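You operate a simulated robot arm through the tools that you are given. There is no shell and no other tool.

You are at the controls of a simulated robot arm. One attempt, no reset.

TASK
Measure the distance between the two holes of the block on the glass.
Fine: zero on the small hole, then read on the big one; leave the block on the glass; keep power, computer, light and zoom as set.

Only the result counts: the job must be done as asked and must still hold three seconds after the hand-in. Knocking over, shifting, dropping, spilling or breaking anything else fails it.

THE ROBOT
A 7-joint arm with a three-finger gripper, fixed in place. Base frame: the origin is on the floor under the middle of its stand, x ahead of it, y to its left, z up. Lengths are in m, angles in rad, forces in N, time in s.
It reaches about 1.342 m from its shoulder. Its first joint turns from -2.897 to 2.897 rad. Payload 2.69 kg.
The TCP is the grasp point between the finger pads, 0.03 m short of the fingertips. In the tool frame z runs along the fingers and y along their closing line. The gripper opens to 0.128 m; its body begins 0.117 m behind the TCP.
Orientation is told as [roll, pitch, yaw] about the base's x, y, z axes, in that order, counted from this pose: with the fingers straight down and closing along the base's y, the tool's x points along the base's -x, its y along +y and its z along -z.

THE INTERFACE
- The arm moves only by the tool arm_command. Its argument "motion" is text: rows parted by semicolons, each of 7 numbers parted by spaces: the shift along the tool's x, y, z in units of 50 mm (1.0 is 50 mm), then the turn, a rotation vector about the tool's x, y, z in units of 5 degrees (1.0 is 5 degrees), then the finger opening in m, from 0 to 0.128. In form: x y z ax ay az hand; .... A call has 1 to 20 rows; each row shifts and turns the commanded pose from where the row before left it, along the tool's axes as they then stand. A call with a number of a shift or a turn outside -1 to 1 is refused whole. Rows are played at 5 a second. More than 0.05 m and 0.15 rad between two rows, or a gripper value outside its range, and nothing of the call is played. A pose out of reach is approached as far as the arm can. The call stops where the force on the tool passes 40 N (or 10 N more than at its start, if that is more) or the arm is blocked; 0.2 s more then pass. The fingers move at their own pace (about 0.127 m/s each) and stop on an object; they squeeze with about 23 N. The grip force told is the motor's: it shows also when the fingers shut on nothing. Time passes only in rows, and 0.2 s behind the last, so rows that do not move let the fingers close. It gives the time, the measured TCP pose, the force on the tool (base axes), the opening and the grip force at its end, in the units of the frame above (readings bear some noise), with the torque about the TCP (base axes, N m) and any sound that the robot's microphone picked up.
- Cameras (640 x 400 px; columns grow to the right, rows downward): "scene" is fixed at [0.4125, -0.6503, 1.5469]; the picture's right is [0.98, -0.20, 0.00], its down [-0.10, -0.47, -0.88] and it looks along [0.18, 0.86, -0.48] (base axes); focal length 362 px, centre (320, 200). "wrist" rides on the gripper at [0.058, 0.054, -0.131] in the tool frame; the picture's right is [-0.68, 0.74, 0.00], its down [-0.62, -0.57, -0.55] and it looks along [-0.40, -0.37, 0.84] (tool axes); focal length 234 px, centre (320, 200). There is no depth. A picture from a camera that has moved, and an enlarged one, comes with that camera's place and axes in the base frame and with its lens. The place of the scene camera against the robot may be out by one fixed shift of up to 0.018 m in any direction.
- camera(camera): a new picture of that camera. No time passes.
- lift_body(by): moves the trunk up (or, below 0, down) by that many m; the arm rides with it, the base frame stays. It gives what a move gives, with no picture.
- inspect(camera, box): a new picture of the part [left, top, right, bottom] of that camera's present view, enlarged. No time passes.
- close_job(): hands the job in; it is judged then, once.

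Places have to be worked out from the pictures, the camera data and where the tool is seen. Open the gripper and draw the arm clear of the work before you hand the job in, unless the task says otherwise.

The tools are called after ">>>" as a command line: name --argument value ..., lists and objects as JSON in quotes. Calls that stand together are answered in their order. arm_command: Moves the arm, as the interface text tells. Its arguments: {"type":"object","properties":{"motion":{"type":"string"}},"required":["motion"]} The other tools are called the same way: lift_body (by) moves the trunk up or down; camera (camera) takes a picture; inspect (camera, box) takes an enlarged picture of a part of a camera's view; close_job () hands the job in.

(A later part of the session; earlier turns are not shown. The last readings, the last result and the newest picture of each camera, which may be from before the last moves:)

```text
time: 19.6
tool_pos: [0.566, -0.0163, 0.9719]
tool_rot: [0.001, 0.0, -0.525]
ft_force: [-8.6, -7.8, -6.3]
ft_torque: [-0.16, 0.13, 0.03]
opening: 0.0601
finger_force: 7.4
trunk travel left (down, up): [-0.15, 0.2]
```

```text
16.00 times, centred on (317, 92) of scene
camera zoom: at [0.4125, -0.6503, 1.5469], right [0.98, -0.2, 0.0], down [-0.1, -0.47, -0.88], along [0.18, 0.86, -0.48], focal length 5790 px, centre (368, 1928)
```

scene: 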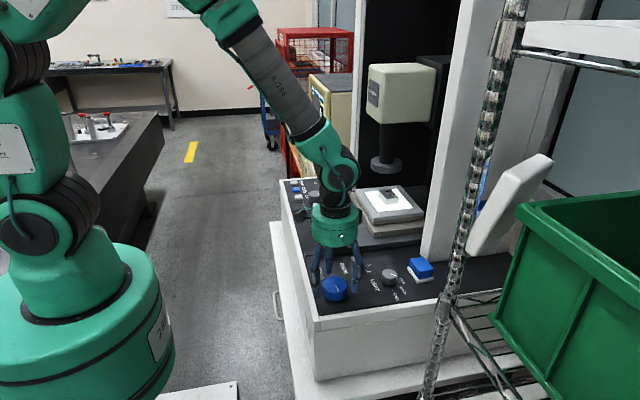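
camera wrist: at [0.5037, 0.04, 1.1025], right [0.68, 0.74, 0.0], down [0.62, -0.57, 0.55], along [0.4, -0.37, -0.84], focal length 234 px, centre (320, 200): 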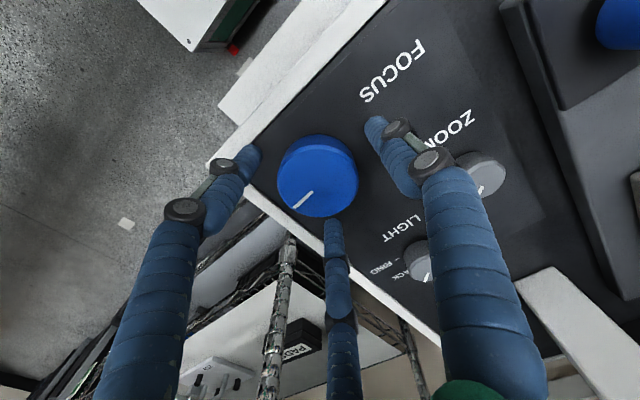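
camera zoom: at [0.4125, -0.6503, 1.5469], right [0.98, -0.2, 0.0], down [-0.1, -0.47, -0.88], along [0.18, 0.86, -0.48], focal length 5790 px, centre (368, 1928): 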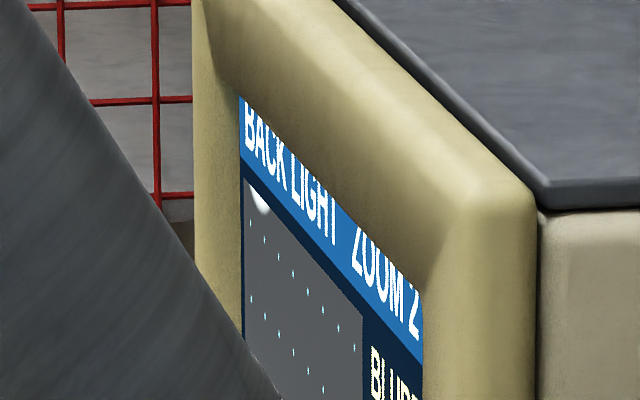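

The blob shrinks and its edge sharpens, so this direction is right. I continue in small steps.

>>> arm_command --motion "0 0 0 0 0 1 0.05; 0 0 0 0 0 1 0.05; 0 0 0 0 0 0 0.05"

>>> inspect --camera "scene" --box '[310, 88, 326, 100]'

```text
time: 20.4
tool_pos: [0.5646, -0.0169, 0.9732]
tool_rot: [0.001, 0.0, -0.7]
ft_force: [-8.5, 0.7, 1.5]
ft_torque: [0.08, 0.29, -0.02]
opening: 0.0601
finger_force: 7.4
trunk travel left (down, up): [-0.15, 0.2]
```

```text
16.00 times, centred on (318, 94) of scene
camera zoom: at [0.4125, -0.6503, 1.5469], right [0.98, -0.2, 0.0], down [-0.1, -0.47, -0.88], along [0.18, 0.86, -0.48], focal length 5790 px, centre (352, 1896)
```

zoom: 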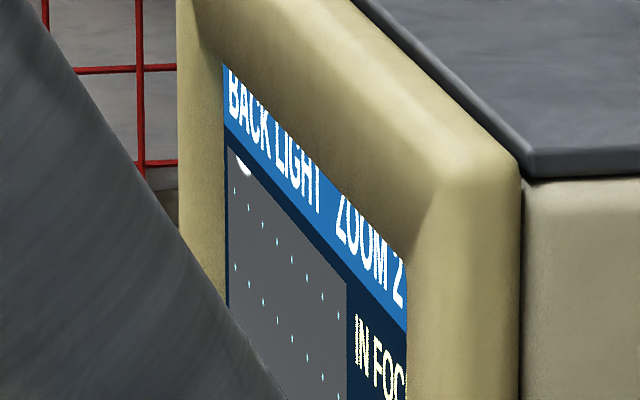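

"IN FOCUS" now shows. I probe 5° further to be inside the band rather than on its edge.

>>> arm_command --motion "0 0 0 0 0 1 0.05; 0 0 0 0 0 0 0.05"

>>> inspect --camera "scene" --box '[310, 88, 326, 100]'

```text
time: 21.0
tool_pos: [0.5656, -0.0172, 0.9734]
tool_rot: [0.002, 0.0, -0.786]
ft_force: [-7.8, -8.6, 6.1]
ft_torque: [-0.31, 0.25, 0.04]
opening: 0.0599
finger_force: 7.4
trunk travel left (down, up): [-0.15, 0.2]
```

```text
16.00 times, centred on (318, 94) of scene
camera zoom: at [0.4125, -0.6503, 1.5469], right [0.98, -0.2, 0.0], down [-0.1, -0.47, -0.88], along [0.18, 0.86, -0.48], focal length 5790 px, centre (352, 1896)
```

zoom: 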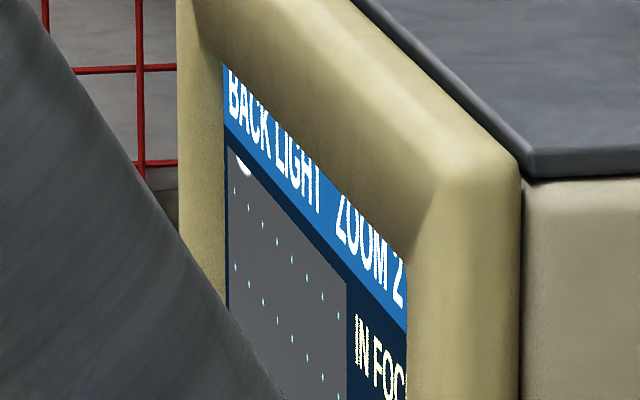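

>>> arm_command --motion "0 0 0 0 0 1 0.05; 0 0 0 0 0 0 0.05"

>>> inspect --camera "scene" --box '[310, 88, 326, 100]'

```text
time: 21.6
tool_pos: [0.5648, -0.0163, 0.9717]
tool_rot: [0.0, 0.0, -0.874]
ft_force: [-3.9, -10.0, 1.8]
ft_torque: [-0.38, 0.0, 0.05]
opening: 0.0599
finger_force: 7.1
trunk travel left (down, up): [-0.15, 0.2]
```

```text
16.00 times, centred on (318, 94) of scene
camera zoom: at [0.4125, -0.6503, 1.5469], right [0.98, -0.2, 0.0], down [-0.1, -0.47, -0.88], along [0.18, 0.86, -0.48], focal length 5790 px, centre (352, 1896)
```

zoom: 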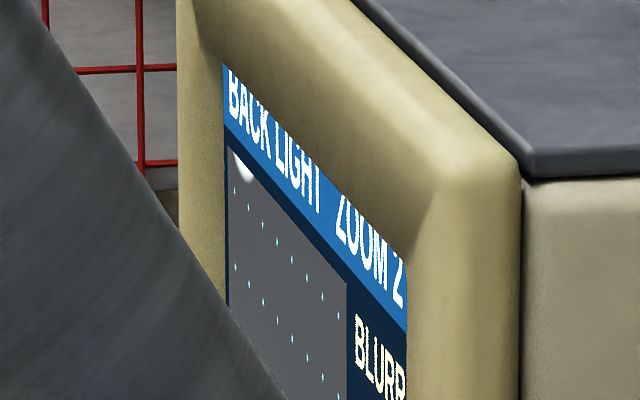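

At 50° it blurs again, so the focus band is roughly 35–48°. I turn back about 8.5° to its middle.

>>> arm_command --motion "0 0 0 0 0 -1 0.05; 0 0 0 0 0 -0.7 0.05; 0 0 0 0 0 0 0.05"

>>> inspect --camera "scene" --box '[310, 88, 326, 100]'

>>> camera --camera "wrist"

```text
time: 22.4
tool_pos: [0.5647, -0.0179, 0.9732]
tool_rot: [0.001, 0.001, -0.725]
ft_force: [-3.2, -4.5, -1.5]
ft_torque: [-0.08, 0.11, -0.04]
opening: 0.0591
finger_force: 7.0
trunk travel left (down, up): [-0.15, 0.2]
```

```text
16.00 times, centred on (318, 94) of scene
camera zoom: at [0.4125, -0.6503, 1.5469], right [0.98, -0.2, 0.0], down [-0.1, -0.47, -0.88], along [0.18, 0.86, -0.48], focal length 5790 px, centre (352, 1896)
```

zoom: 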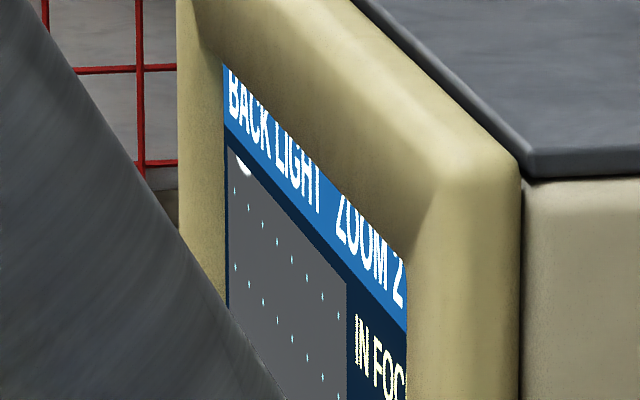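

```text
taken
camera wrist: at [0.5566, 0.0613, 1.1028], right [0.99, 0.1, 0.0], down [0.09, -0.83, 0.55], along [0.06, -0.55, -0.84], focal length 234 px, centre (320, 200)
```

wrist: 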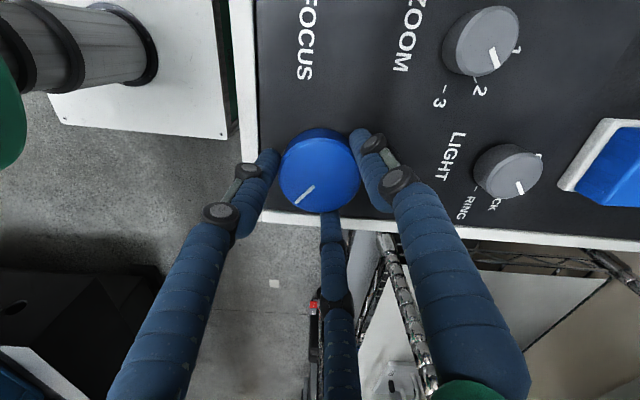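

Back in the middle of the focus band. I release gently and rise straight up.

>>> arm_command --motion "0 0 0 0 0 0 0.065; 0 0 0 0 0 0 0.09; 0 0 0 0 0 0 0.09; 0 0 -0.3 0 0 0 0.09; 0 0 -0.6 0 0 0 0.09; 0 0 -0.8 0 0 0 0.09; 0 0 -0.9 0 0 0 0.09; 0 0 -0.9 0 0 0 0.09; 0 0 0 0 0 0 0.09"

>>> camera --camera "scene"

>>> inspect --camera "scene" --box '[308, 88, 326, 100]'

>>> inspect --camera "scene" --box '[290, 240, 430, 310]'

```text
time: 24.4
tool_pos: [0.5641, -0.0159, 1.1496]
tool_rot: [0.0, 0.001, -0.728]
ft_force: [-0.6, 0.7, -0.8]
ft_torque: [-0.02, -0.08, -0.01]
opening: 0.09
finger_force: 0.0
trunk travel left (down, up): [-0.15, 0.2]
```

```text
taken
```

scene: 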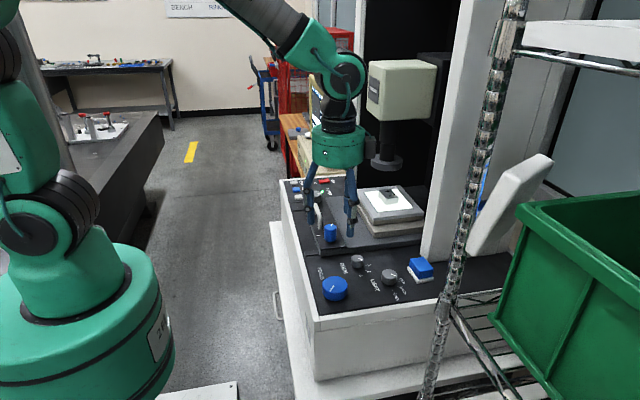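

```text
16.00 times, centred on (317, 94) of scene
camera zoom: at [0.4125, -0.6503, 1.5469], right [0.98, -0.2, 0.0], down [-0.1, -0.47, -0.88], along [0.18, 0.86, -0.48], focal length 5790 px, centre (368, 1896)
```

zoom: 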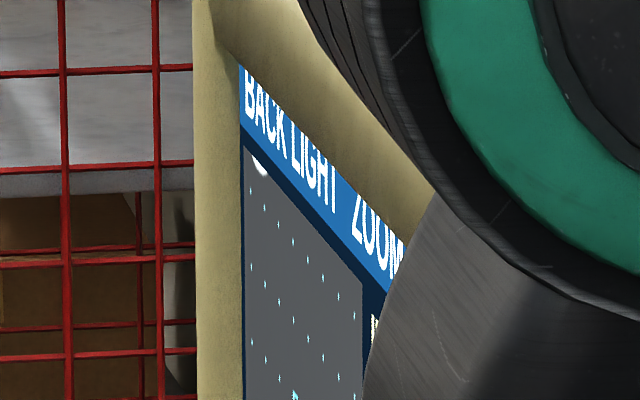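

```text
4.57 times, centred on (360, 275) of scene
camera zoom: at [0.4125, -0.6503, 1.5469], right [0.98, -0.2, 0.0], down [-0.1, -0.47, -0.88], along [0.18, 0.86, -0.48], focal length 1654 px, centre (137, -143)
```

zoom: 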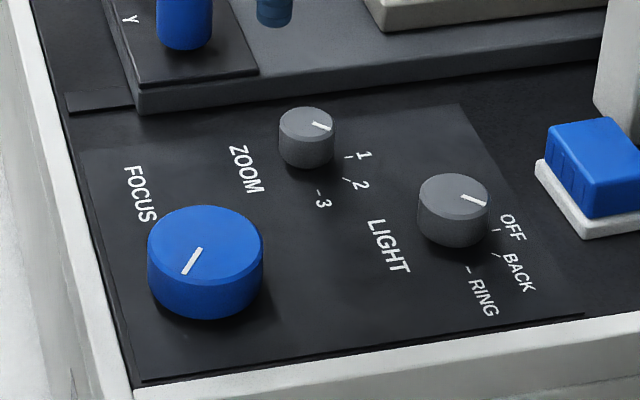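

Focus is set. I square the tool again and move above the Y knob for a refined look.

>>> arm_command --motion "0 0 0 0 0 -1 0.09; 0 0 0 0 0 -1 0.09; 0 0 0 0 0 -1 0.09; 0 0 0 0 0 -1 0.09; 0 0 0 0 0 -1 0.09; 0 0 0 0 0 -1 0.09; 0 0 0 0 0 -1 0.09; 0 0 0 0 0 -1 0.09; 0 0 0 0 0 -0.33 0.09; -0.12 0.92 0 0 0 0 0.08; -0.12 0.92 0 0 0 0 0.08; -0.12 0.92 0 0 0 0 0.08; -0.12 0.92 0 0 0 0 0.08"

>>> camera --camera "wrist"

>>> camera --camera "scene"

```text
time: 27.2
tool_pos: [0.5885, 0.1695, 1.1466]
tool_rot: [0.0, 0.0, 0.001]
ft_force: [0.0, -0.3, 0.8]
ft_torque: [0.03, 0.0, -0.03]
opening: 0.0801
finger_force: 0.1
trunk travel left (down, up): [-0.15, 0.2]
```

```text
taken
camera wrist: at [0.5299, 0.2232, 1.2767], right [0.68, 0.74, 0.0], down [0.62, -0.56, 0.55], along [0.4, -0.37, -0.84], focal length 234 px, centre (320, 200)
```

wrist: 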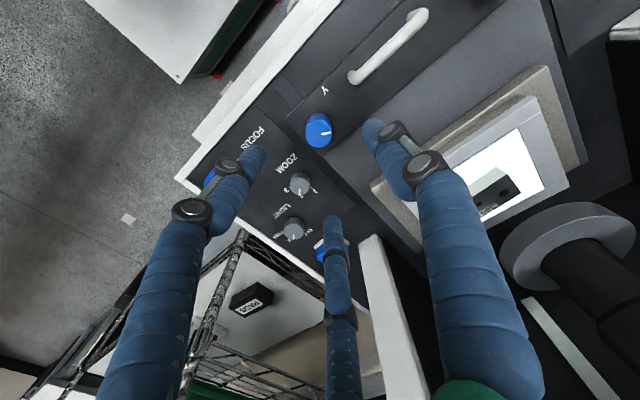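

```text
taken
```

scene: 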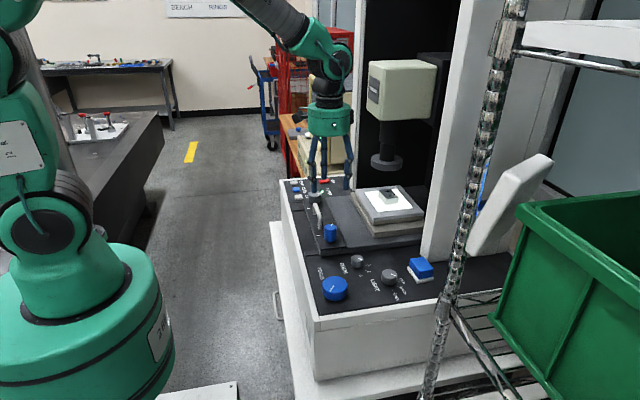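

I enlarge the Y knob to refine its centre.

>>> inspect --camera "wrist" --box '[240, 70, 440, 190]'

>>> inspect --camera "scene" --box '[300, 200, 360, 250]'

```text
3.20 times, centred on (340, 130) of wrist
camera zoom: at [0.5299, 0.2232, 1.2767], right [0.68, 0.74, 0.0], down [0.62, -0.56, 0.55], along [0.4, -0.37, -0.84], focal length 749 px, centre (256, 424)
```

zoom: 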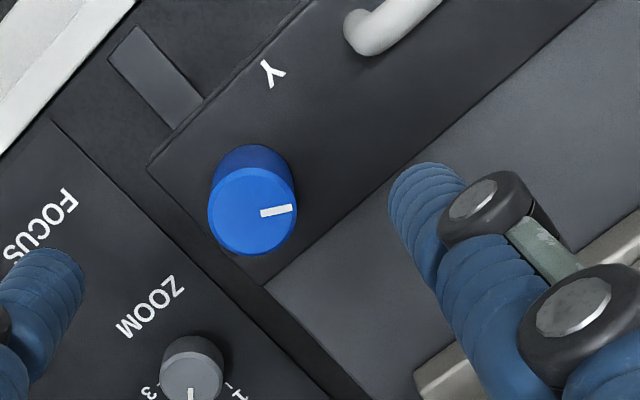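

```text
8.00 times, centred on (330, 225) of scene
camera zoom: at [0.4125, -0.6503, 1.5469], right [0.98, -0.2, 0.0], down [-0.1, -0.47, -0.88], along [0.18, 0.86, -0.48], focal length 2895 px, centre (240, 0)
```

zoom: 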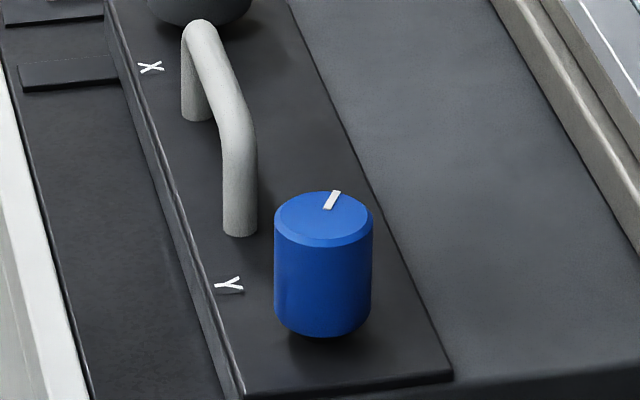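

The Y knob's centre refines to about (0.594, 0.162), top ≈ 0.99–1.0, radius ≈ 0.017; the handle leg is 68 mm away, so I keep the opening small (0.06) and descend.

>>> arm_command --motion "-0.11 -0.15 0 0 0 0 0.06; 0 0 0.7 0 0 0 0.06; 0 0 0.7 0 0 0 0.06; 0 0 0.5 0 0 0 0.06; 0 0 0.3 0 0 0 0.06; 0 0 0.3 0 0 0 0.06; 0 0 0.1 0 0 0 0.06; 0 0 0 0 0 0 0.06"

>>> camera --camera "scene"

>>> inspect --camera "scene" --box '[300, 200, 360, 250]'

>>> inspect --camera "wrist" --box '[220, 80, 460, 260]'

```text
time: 29.0
tool_pos: [0.5951, 0.1597, 1.0173]
tool_rot: [-0.001, 0.001, 0.002]
ft_force: [-0.1, -0.3, -0.6]
ft_torque: [0.01, 0.01, -0.02]
opening: 0.06
finger_force: 0.0
trunk travel left (down, up): [-0.15, 0.2]
```

```text
taken
```

scene: 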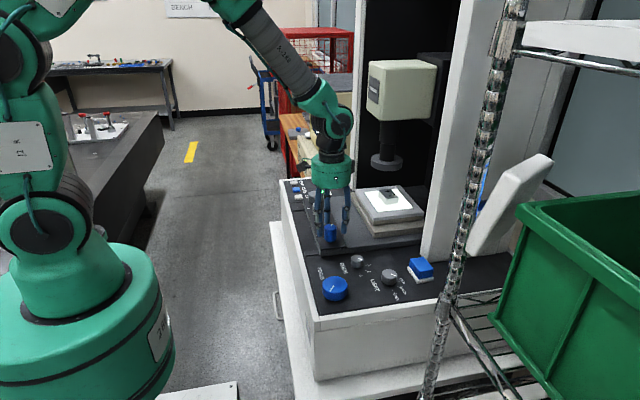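

```text
8.00 times, centred on (330, 225) of scene
camera zoom: at [0.4125, -0.6503, 1.5469], right [0.98, -0.2, 0.0], down [-0.1, -0.47, -0.88], along [0.18, 0.86, -0.48], focal length 2895 px, centre (240, 0)
```

zoom: 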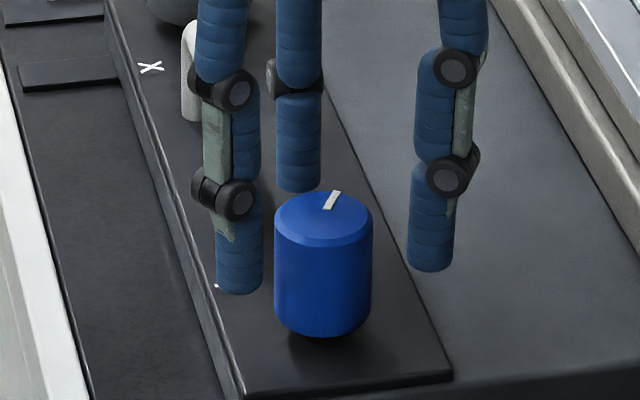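

```text
2.22 times, centred on (340, 170) of wrist
camera zoom: at [0.5354, 0.2137, 1.1476], right [0.68, 0.74, 0.0], down [0.62, -0.56, 0.55], along [0.4, -0.37, -0.84], focal length 520 px, centre (276, 267)
```

zoom: 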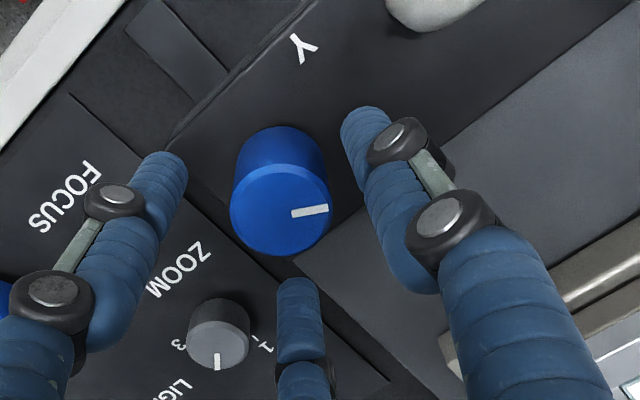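

Tips are around the knob, slightly high. I nudge to centre, lower another 10 mm and close.

>>> arm_command --motion "0.03 0.04 0 0 0 0 0.06; 0 0 0.1 0 0 0 0.06; 0 0 0.1 0 0 0 0.06; 0 0 0 0 0 0 0.04; 0 0 0 0 0 0 0.025; 0 0 0 0 0 0 0.025; 0 0 0 0 0 0 0.025"

>>> inspect --camera "scene" --box '[300, 200, 360, 250]'

>>> inspect --camera "wrist" --box '[220, 80, 460, 260]'

>>> inspect --camera "scene" --box '[300, 80, 350, 150]'

```text
time: 30.6
tool_pos: [0.5947, 0.1617, 1.0083]
tool_rot: [0.001, -0.003, 0.001]
ft_force: [14.5, -1.3, -4.1]
ft_torque: [0.04, -0.7, 0.02]
opening: 0.0329
finger_force: 45.0
trunk travel left (down, up): [-0.15, 0.2]
```

```text
8.00 times, centred on (330, 225) of scene
camera zoom: at [0.4125, -0.6503, 1.5469], right [0.98, -0.2, 0.0], down [-0.1, -0.47, -0.88], along [0.18, 0.86, -0.48], focal length 2895 px, centre (240, 0)
```

zoom: 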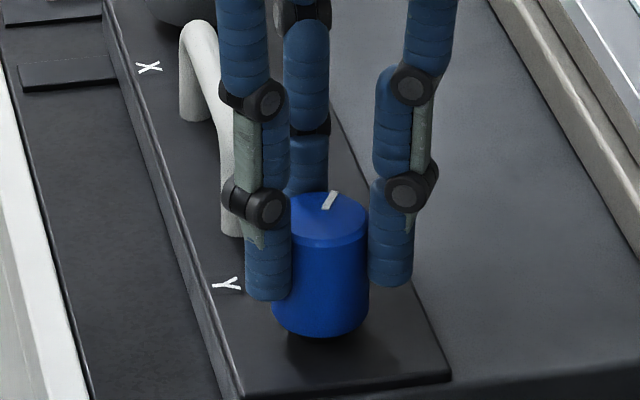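

```text
2.22 times, centred on (340, 170) of wrist
camera zoom: at [0.5353, 0.2154, 1.1377], right [0.68, 0.74, 0.0], down [0.62, -0.56, 0.55], along [0.41, -0.37, -0.84], focal length 520 px, centre (276, 267)
```

zoom: 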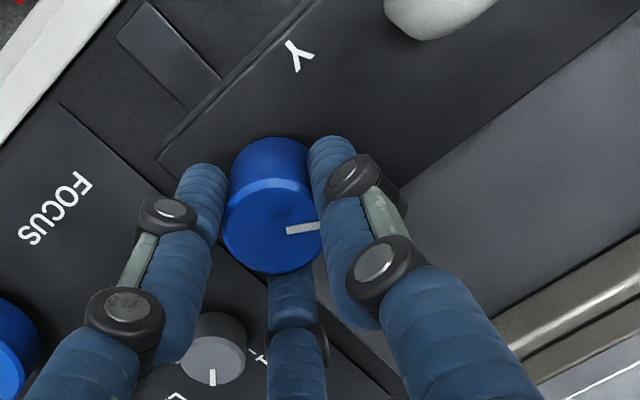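

```text
5.71 times, centred on (325, 115) of scene
camera zoom: at [0.4125, -0.6503, 1.5469], right [0.98, -0.2, 0.0], down [-0.1, -0.47, -0.88], along [0.18, 0.86, -0.48], focal length 2068 px, centre (291, 686)
```

zoom: 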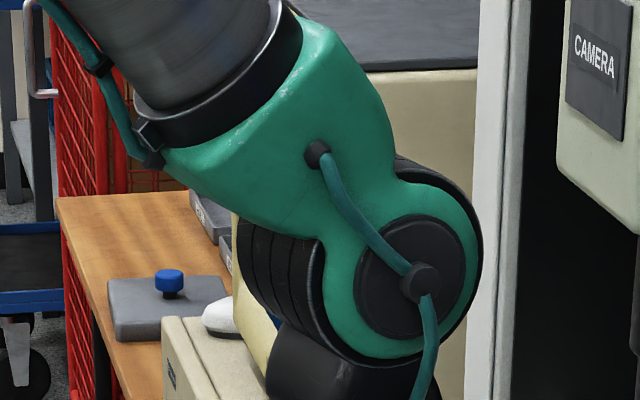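

The grip is firm (opening 0.033). I ease the side load by 2 mm, note the block's place in a fine scene zoom, turn the Y knob 30° and compare.

>>> inspect --camera "scene" --box '[366, 180, 414, 210]'

>>> arm_command --motion "-0.04 0 0 0 0 0 0.025; 0 0 0 0 0 1 0.025; 0 0 0 0 0 1 0.025; 0 0 0 0 0 1 0.025; 0 0 0 0 0 1 0.025; 0 0 0 0 0 1 0.025; 0 0 0 0 0 1 0.025; 0 0 0 0 0 0 0.025"

>>> inspect --camera "scene" --box '[366, 180, 414, 210]'

>>> inspect --camera "wrist" --box '[220, 80, 460, 260]'

```text
13.33 times, centred on (390, 195) of scene
camera zoom: at [0.4125, -0.6503, 1.5469], right [0.98, -0.2, 0.0], down [-0.1, -0.47, -0.88], along [0.18, 0.86, -0.48], focal length 4825 px, centre (-613, 267)
```

zoom: 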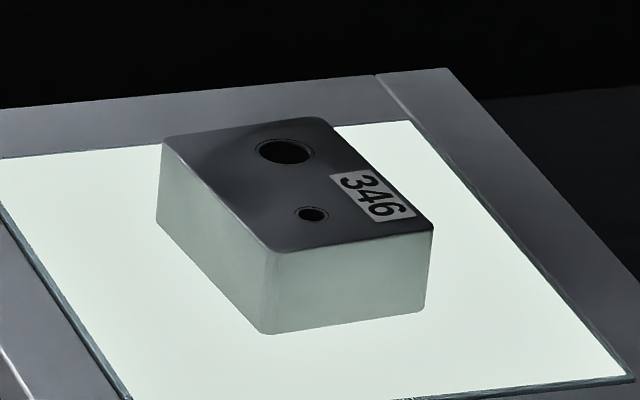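

```text
time: 32.4
tool_pos: [0.5945, 0.1609, 1.0076]
tool_rot: [0.001, 0.0, -0.523]
ft_force: [1.7, 1.8, -5.3]
ft_torque: [0.04, -0.1, 0.04]
opening: 0.0328
finger_force: 45.3
trunk travel left (down, up): [-0.15, 0.2]
```

```text
13.33 times, centred on (390, 195) of scene
camera zoom: at [0.4125, -0.6503, 1.5469], right [0.98, -0.2, 0.0], down [-0.1, -0.47, -0.88], along [0.18, 0.86, -0.48], focal length 4825 px, centre (-613, 267)
```

zoom: 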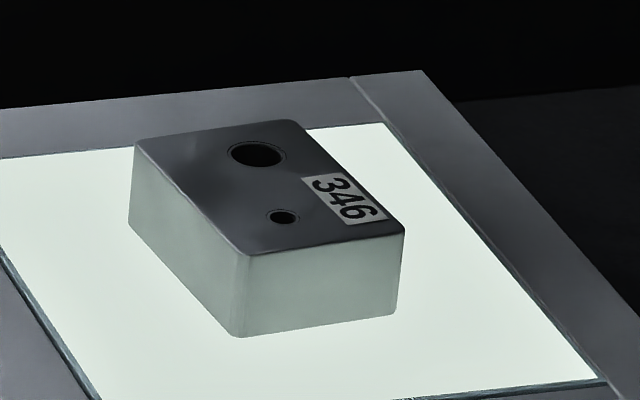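

```text
2.22 times, centred on (340, 170) of wrist
camera zoom: at [0.571, 0.2376, 1.1377], right [0.95, 0.3, 0.0], down [0.25, -0.8, 0.55], along [0.16, -0.52, -0.84], focal length 520 px, centre (276, 267)
```

zoom: 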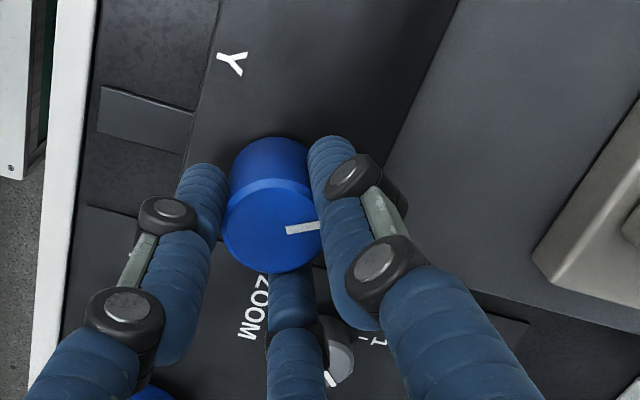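

Turning "Y" clockwise by 30° moved the stage about 6.5 mm toward −x, which is the direction that brings the holes down toward the screen centre. I turn another 15°, then release and look at the screen.

>>> arm_command --motion "0 0 0 0 0 1 0.025; 0 0 0 0 0 1 0.025; 0 0 0 0 0 1 0.025; 0 0 0 0 0 0 0.025; 0 0 0 0 0 0 0.05; 0 0 0 0 0 0 0.06; 0 0 0 0 0 0 0.06; 0 0 -0.3 0 0 0 0.06; 0 0 -0.6 0 0 0 0.06; 0 0 -0.9 0 0 0 0.06; 0 0 -0.9 0 0 0 0.06; 0 0 0 0 0 0 0.06"

>>> camera --camera "scene"

>>> inspect --camera "scene" --box '[302, 82, 334, 150]'

>>> inspect --camera "scene" --box '[366, 180, 414, 210]'

```text
time: 35.0
tool_pos: [0.5959, 0.1618, 1.1446]
tool_rot: [-0.001, 0.0, -0.784]
ft_force: [0.1, 0.2, 0.8]
ft_torque: [-0.01, -0.04, 0.01]
opening: 0.0601
finger_force: 0.1
trunk travel left (down, up): [-0.15, 0.2]
```

```text
taken
```

scene: 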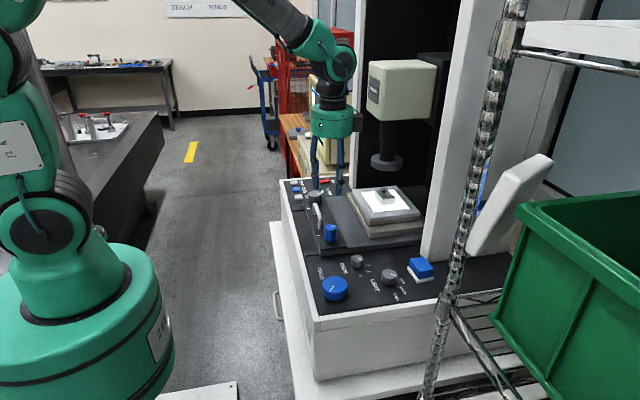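

```text
5.88 times, centred on (318, 116) of scene
camera zoom: at [0.4125, -0.6503, 1.5469], right [0.98, -0.2, 0.0], down [-0.1, -0.47, -0.88], along [0.18, 0.86, -0.48], focal length 2128 px, centre (332, 694)
```

zoom: 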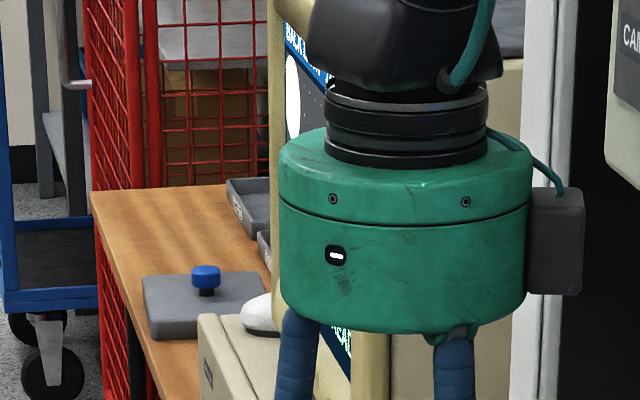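

```text
13.33 times, centred on (390, 195) of scene
camera zoom: at [0.4125, -0.6503, 1.5469], right [0.98, -0.2, 0.0], down [-0.1, -0.47, -0.88], along [0.18, 0.86, -0.48], focal length 4825 px, centre (-613, 267)
```

zoom: 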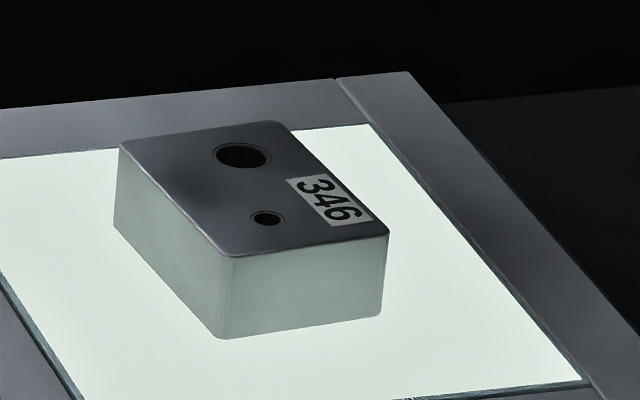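

The wrist hides the screen here; I square the yaw and slide 0.17 m toward −x to clear the view.

>>> arm_command --motion "0 0 0 0 0 -1 0.06; 0 0 0 0 0 -1 0.06; 0 0 0 0 0 -1 0.06; 0 0 0 0 0 -1 0.06; 0 0 0 0 0 -1 0.06; 0 0 0 0 0 -1 0.06; 0 0 0 0 0 -1 0.06; 0 0 0 0 0 -1 0.06; 0 0 0 0 0 -1 0.06; 0.85 0 0 0 0 0 0.06; 0.85 0 0 0 0 0 0.06; 0.85 0 0 0 0 0 0.06; 0.85 0 0 0 0 0 0.06"

>>> inspect --camera "scene" --box '[302, 82, 334, 150]'

>>> inspect --camera "scene" --box '[302, 88, 338, 112]'

>>> inspect --camera "scene" --box '[302, 106, 338, 130]'

```text
time: 37.8
tool_pos: [0.4246, 0.1616, 1.1423]
tool_rot: [0.001, 0.0, 0.001]
ft_force: [0.9, -0.3, 0.0]
ft_torque: [0.0, 0.07, 0.0]
opening: 0.0599
finger_force: 0.0
trunk travel left (down, up): [-0.15, 0.2]
```

```text
5.88 times, centred on (318, 116) of scene
camera zoom: at [0.4125, -0.6503, 1.5469], right [0.98, -0.2, 0.0], down [-0.1, -0.47, -0.88], along [0.18, 0.86, -0.48], focal length 2128 px, centre (332, 694)
```

zoom: 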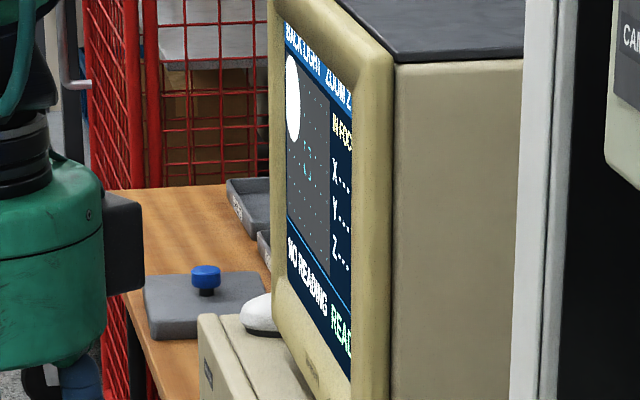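

```text
16.00 times, centred on (320, 100) of scene
camera zoom: at [0.4125, -0.6503, 1.5469], right [0.98, -0.2, 0.0], down [-0.1, -0.47, -0.88], along [0.18, 0.86, -0.48], focal length 5790 px, centre (320, 1800)
```

zoom: 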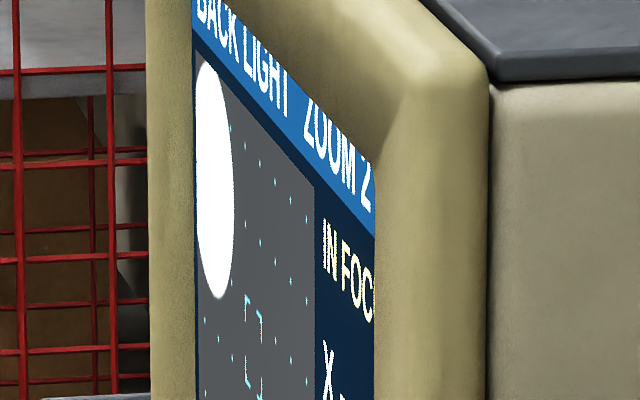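

```text
16.00 times, centred on (320, 118) of scene
camera zoom: at [0.4125, -0.6503, 1.5469], right [0.98, -0.2, 0.0], down [-0.1, -0.47, -0.88], along [0.18, 0.86, -0.48], focal length 5790 px, centre (320, 1512)
```

zoom: 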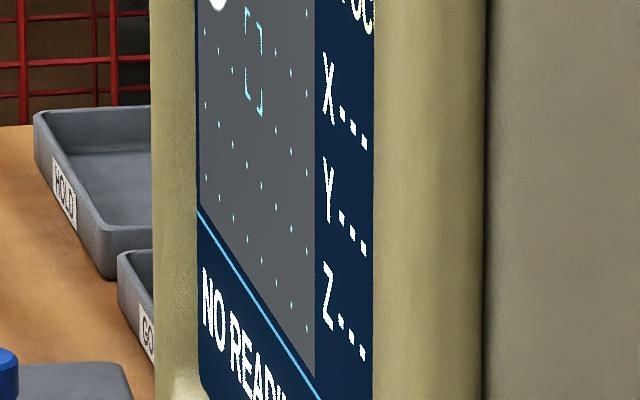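

The big hole is now fully bright at the screen's left (about 0.11 W from left, 0.26 H from top); "IN FOCUS". The small hole lies off to the right, so next is the X knob; I move above it and look.

>>> arm_command --motion "-0.548 0.758 0 0 0 0 0.07; -0.548 0.758 0 0 0 0 0.07; -0.548 0.758 0 0 0 0 0.07; -0.548 0.758 0 0 0 0 0.07; -0.548 0.758 0 0 0 0 0.07; -0.548 0.758 0 0 0 0 0.07; 0 0 0 0 0 0 0.07"

>>> camera --camera "wrist"

>>> inspect --camera "wrist" --box '[240, 70, 440, 190]'

>>> camera --camera "scene"

```text
time: 39.4
tool_pos: [0.5885, 0.39, 1.1442]
tool_rot: [0.001, -0.002, 0.001]
ft_force: [-0.2, -0.8, -0.6]
ft_torque: [-0.08, 0.06, 0.0]
opening: 0.0698
finger_force: 0.1
trunk travel left (down, up): [-0.15, 0.2]
```

```text
taken
camera wrist: at [0.53, 0.4434, 1.2744], right [0.68, 0.74, 0.0], down [0.62, -0.56, 0.55], along [0.4, -0.37, -0.84], focal length 234 px, centre (320, 200)
```

wrist: 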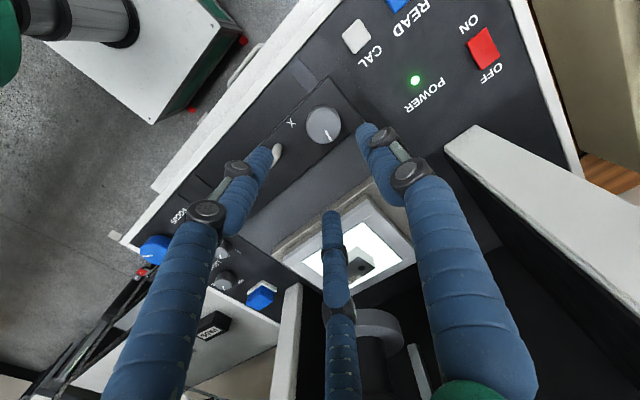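

```text
3.20 times, centred on (340, 130) of wrist
camera zoom: at [0.53, 0.4434, 1.2744], right [0.68, 0.74, 0.0], down [0.62, -0.56, 0.55], along [0.4, -0.37, -0.84], focal length 749 px, centre (256, 424)
```

zoom: 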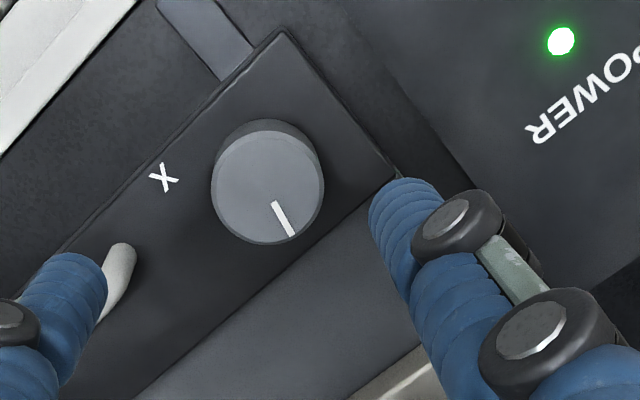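

```text
taken
```

scene: 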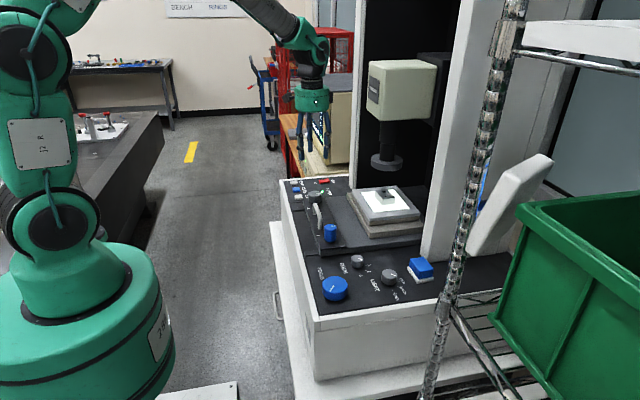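

The X knob's centre comes to about (0.594, 0.390) with the same correction as for Y. I descend around it with opening 0.065.

>>> arm_command --motion "-0.11 0 0 0 0 0 0.065; 0 0 0.7 0 0 0 0.065; 0 0 0.7 0 0 0 0.065; 0 0 0.6 0 0 0 0.065; 0 0 0.4 0 0 0 0.065; 0 0 0.2 0 0 0 0.065; 0 0 0.14 0 0 0 0.065; 0 0 0 0 0 0 0.065"

>>> inspect --camera "scene" --box '[280, 165, 350, 220]'

>>> inspect --camera "wrist" --box '[220, 80, 460, 260]'

```text
time: 41.2
tool_pos: [0.5975, 0.3889, 1.0057]
tool_rot: [0.0, 0.001, 0.003]
ft_force: [-0.2, -0.4, -0.5]
ft_torque: [0.01, -0.02, 0.01]
opening: 0.0652
finger_force: 0.0
trunk travel left (down, up): [-0.15, 0.2]
```

```text
7.27 times, centred on (315, 192) of scene
camera zoom: at [0.4125, -0.6503, 1.5469], right [0.98, -0.2, 0.0], down [-0.1, -0.47, -0.88], along [0.18, 0.86, -0.48], focal length 2632 px, centre (356, 254)
```

zoom: 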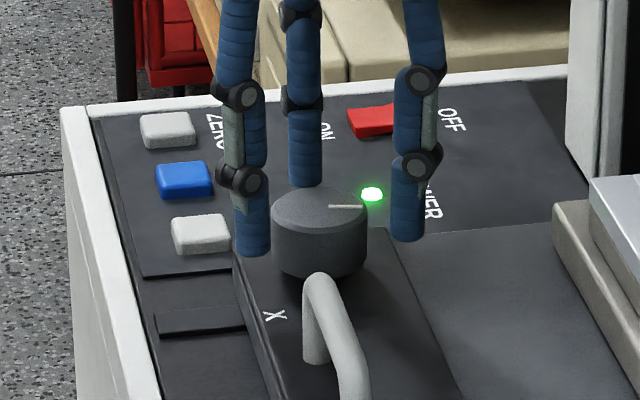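

```text
2.22 times, centred on (340, 170) of wrist
camera zoom: at [0.5373, 0.4428, 1.1357], right [0.68, 0.74, 0.0], down [0.62, -0.56, 0.55], along [0.4, -0.37, -0.84], focal length 520 px, centre (276, 267)
```

zoom: 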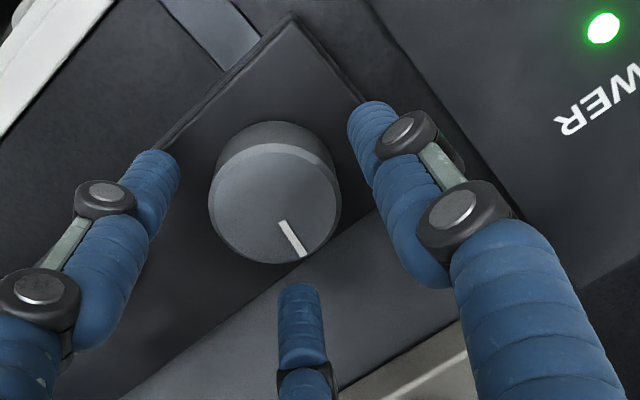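

Well centred. I close on the X knob.

>>> arm_command --motion "0 0 0 0 0 0 0.05; 0 0 0 0 0 0 0.034; 0 0 0 0 0 0 0.034; 0 0 0 0 0 0 0.034; 0 0 0 0 0 0 0.034"

>>> inspect --camera "scene" --box '[280, 165, 350, 220]'

>>> inspect --camera "wrist" --box '[220, 80, 460, 260]'

>>> inspect --camera "scene" --box '[302, 82, 334, 150]'

```text
time: 42.4
tool_pos: [0.5945, 0.389, 1.0053]
tool_rot: [0.0, 0.0, 0.001]
ft_force: [-6.1, 4.7, -0.5]
ft_torque: [0.21, 0.31, 0.02]
opening: 0.0436
finger_force: 44.9
trunk travel left (down, up): [-0.15, 0.2]
```

```text
7.27 times, centred on (315, 192) of scene
camera zoom: at [0.4125, -0.6503, 1.5469], right [0.98, -0.2, 0.0], down [-0.1, -0.47, -0.88], along [0.18, 0.86, -0.48], focal length 2632 px, centre (356, 254)
```

zoom: 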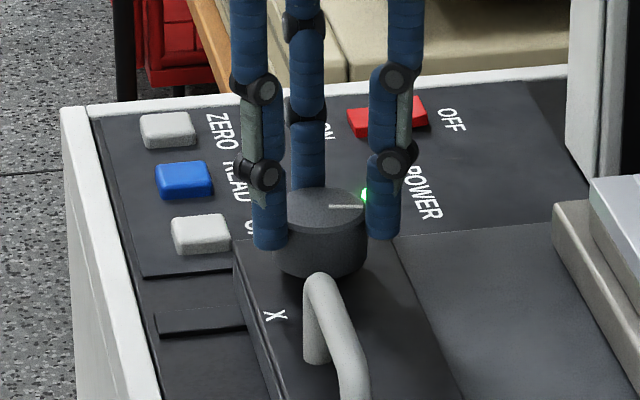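

```text
2.22 times, centred on (340, 170) of wrist
camera zoom: at [0.5368, 0.4431, 1.1357], right [0.68, 0.74, 0.0], down [0.62, -0.56, 0.55], along [0.4, -0.37, -0.84], focal length 520 px, centre (276, 267)
```

zoom: 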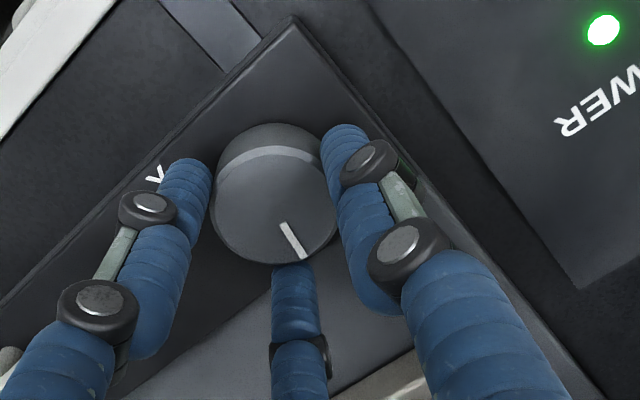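

```text
5.88 times, centred on (318, 116) of scene
camera zoom: at [0.4125, -0.6503, 1.5469], right [0.98, -0.2, 0.0], down [-0.1, -0.47, -0.88], along [0.18, 0.86, -0.48], focal length 2128 px, centre (332, 694)
```

zoom: 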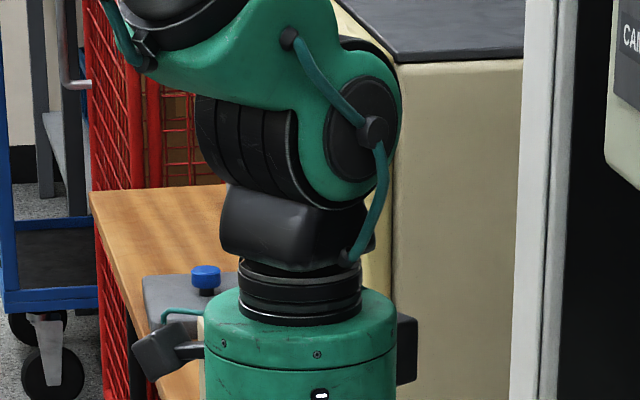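

Firm grip (0.0436). I turn X 30° clockwise as a test and watch the block in the scene zoom.

>>> arm_command --motion "0 0 0 0 0 1 0.034; 0 0 0 0 0 1 0.034; 0 0 0 0 0 1 0.034; 0 0 0 0 0 1 0.034; 0 0 0 0 0 1 0.034; 0 0 0 0 0 1 0.034; 0 0 0 0 0 0 0.034"

>>> inspect --camera "scene" --box '[366, 180, 414, 210]'

```text
time: 44.0
tool_pos: [0.5947, 0.3897, 1.0052]
tool_rot: [-0.001, 0.0, -0.523]
ft_force: [5.9, 4.4, -4.2]
ft_torque: [0.17, -0.29, -0.02]
opening: 0.0431
finger_force: 44.8
trunk travel left (down, up): [-0.15, 0.2]
```

```text
13.33 times, centred on (390, 195) of scene
camera zoom: at [0.4125, -0.6503, 1.5469], right [0.98, -0.2, 0.0], down [-0.1, -0.47, -0.88], along [0.18, 0.86, -0.48], focal length 4825 px, centre (-613, 267)
```

zoom: 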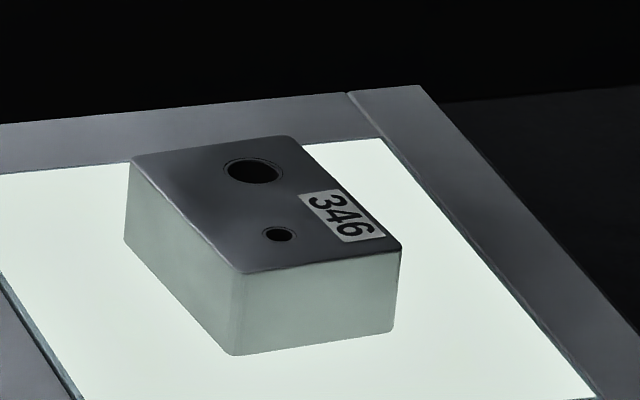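

Clockwise moved the stage toward −y (7 mm), but the small hole needs the stage to go +y, so I turn counter-clockwise; about 130° from here. I do it in stages: first 60°.

>>> arm_command --motion "0 0 0 0 0 -1 0.034; 0 0 0 0 0 -1 0.034; 0 0 0 0 0 -1 0.034; 0 0 0 0 0 -1 0.034; 0 0 0 0 0 -1 0.034; 0 0 0 0 0 -1 0.034; 0 0 0 0 0 -1 0.034; 0 0 0 0 0 -1 0.034; 0 0 0 0 0 -1 0.034; 0 0 0 0 0 -1 0.034; 0 0 0 0 0 -1 0.034; 0 0 0 0 0 -1 0.034; 0 0 0 0 0 0 0.034"

>>> inspect --camera "scene" --box '[366, 180, 414, 210]'

>>> inspect --camera "wrist" --box '[220, 80, 460, 260]'

```text
time: 46.8
tool_pos: [0.5949, 0.3891, 1.0057]
tool_rot: [-0.001, -0.001, 0.527]
ft_force: [10.2, 11.4, -2.9]
ft_torque: [0.49, -0.61, -0.01]
opening: 0.0425
finger_force: 44.8
trunk travel left (down, up): [-0.15, 0.2]
```

```text
13.33 times, centred on (390, 195) of scene
camera zoom: at [0.4125, -0.6503, 1.5469], right [0.98, -0.2, 0.0], down [-0.1, -0.47, -0.88], along [0.18, 0.86, -0.48], focal length 4825 px, centre (-613, 267)
```

zoom: 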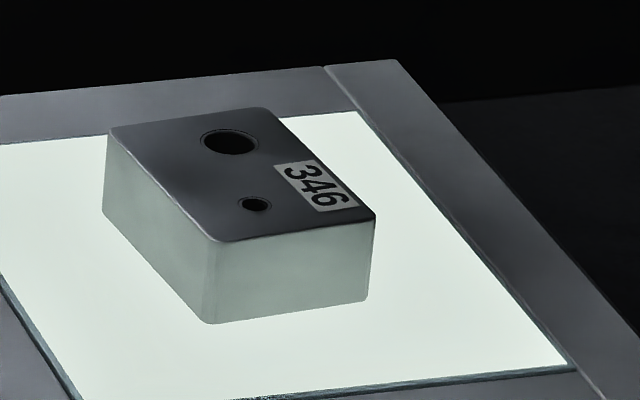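

```text
2.22 times, centred on (340, 170) of wrist
camera zoom: at [0.5169, 0.4068, 1.1357], right [0.21, 0.98, 0.0], down [0.82, -0.18, 0.55], along [0.54, -0.12, -0.84], focal length 520 px, centre (276, 267)
```

zoom: 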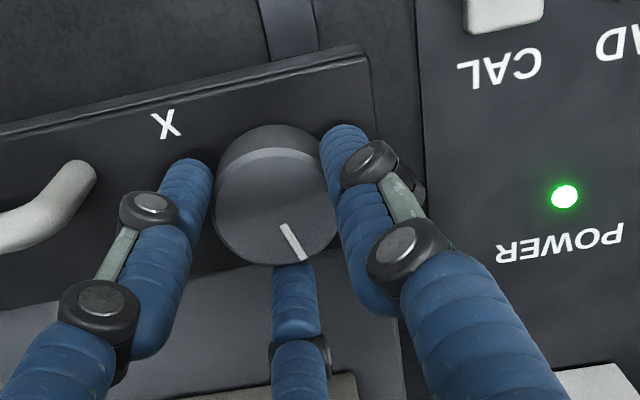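

Working well with no slip. I turn another 60° counter-clockwise.

>>> arm_command --motion "0 0 0 0 0 -1 0.034; 0 0 0 0 0 -1 0.034; 0 0 0 0 0 -1 0.034; 0 0 0 0 0 -1 0.034; 0 0 0 0 0 -1 0.034; 0 0 0 0 0 -1 0.034; 0 0 0 0 0 -1 0.034; 0 0 0 0 0 -1 0.034; 0 0 0 0 0 -1 0.034; 0 0 0 0 0 -1 0.034; 0 0 0 0 0 -1 0.034; 0 0 0 0 0 -1 0.034; 0 0 0 0 0 0 0.034"

>>> inspect --camera "scene" --box '[366, 180, 414, 210]'

>>> inspect --camera "wrist" --box '[220, 80, 460, 260]'

>>> camera --camera "scene"

>>> inspect --camera "scene" --box '[302, 82, 334, 150]'

```text
time: 49.6
tool_pos: [0.5955, 0.3904, 1.0057]
tool_rot: [0.0, -0.001, 1.572]
ft_force: [8.1, 10.4, 3.2]
ft_torque: [0.26, -0.25, -0.01]
opening: 0.0431
finger_force: 45.0
trunk travel left (down, up): [-0.15, 0.2]
```

```text
13.33 times, centred on (390, 195) of scene
camera zoom: at [0.4125, -0.6503, 1.5469], right [0.98, -0.2, 0.0], down [-0.1, -0.47, -0.88], along [0.18, 0.86, -0.48], focal length 4825 px, centre (-613, 267)
```

zoom: 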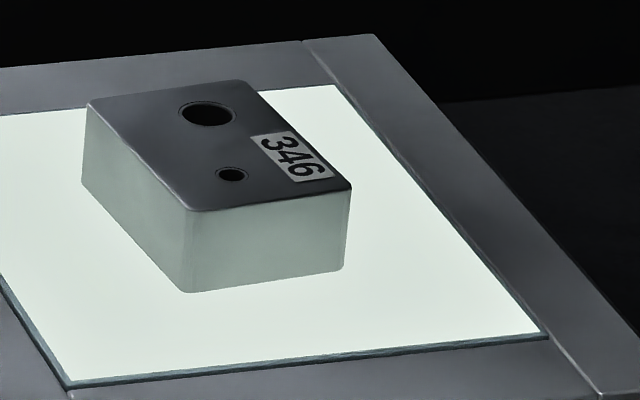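

```text
2.22 times, centred on (340, 170) of wrist
camera zoom: at [0.5409, 0.3312, 1.1357], right [-0.74, 0.67, 0.0], down [0.56, 0.62, 0.55], along [0.37, 0.41, -0.84], focal length 520 px, centre (276, 267)
```

zoom: 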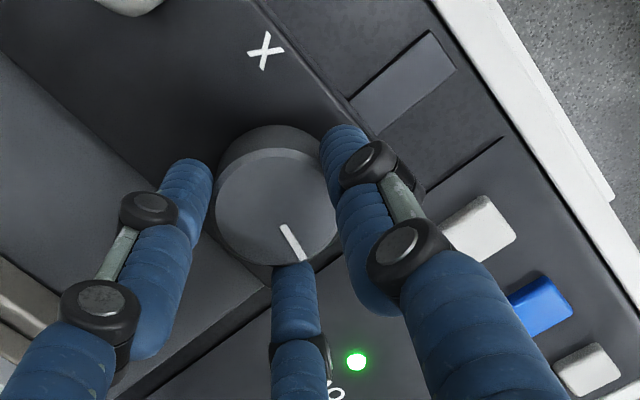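

```text
taken
```

scene: 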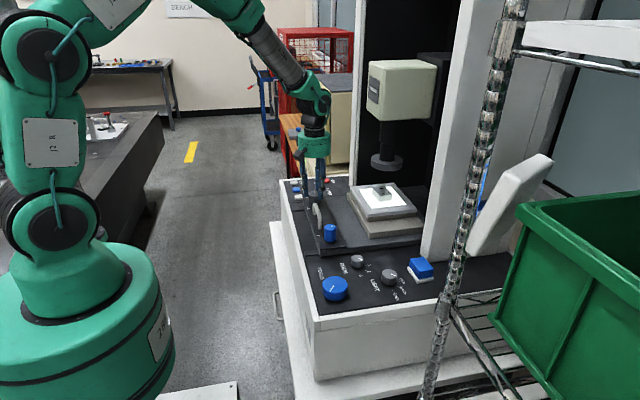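

```text
5.88 times, centred on (318, 116) of scene
camera zoom: at [0.4125, -0.6503, 1.5469], right [0.98, -0.2, 0.0], down [-0.1, -0.47, -0.88], along [0.18, 0.86, -0.48], focal length 2128 px, centre (332, 694)
```

zoom: 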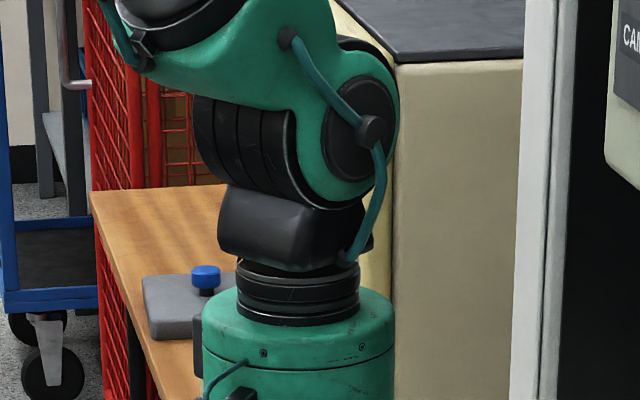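

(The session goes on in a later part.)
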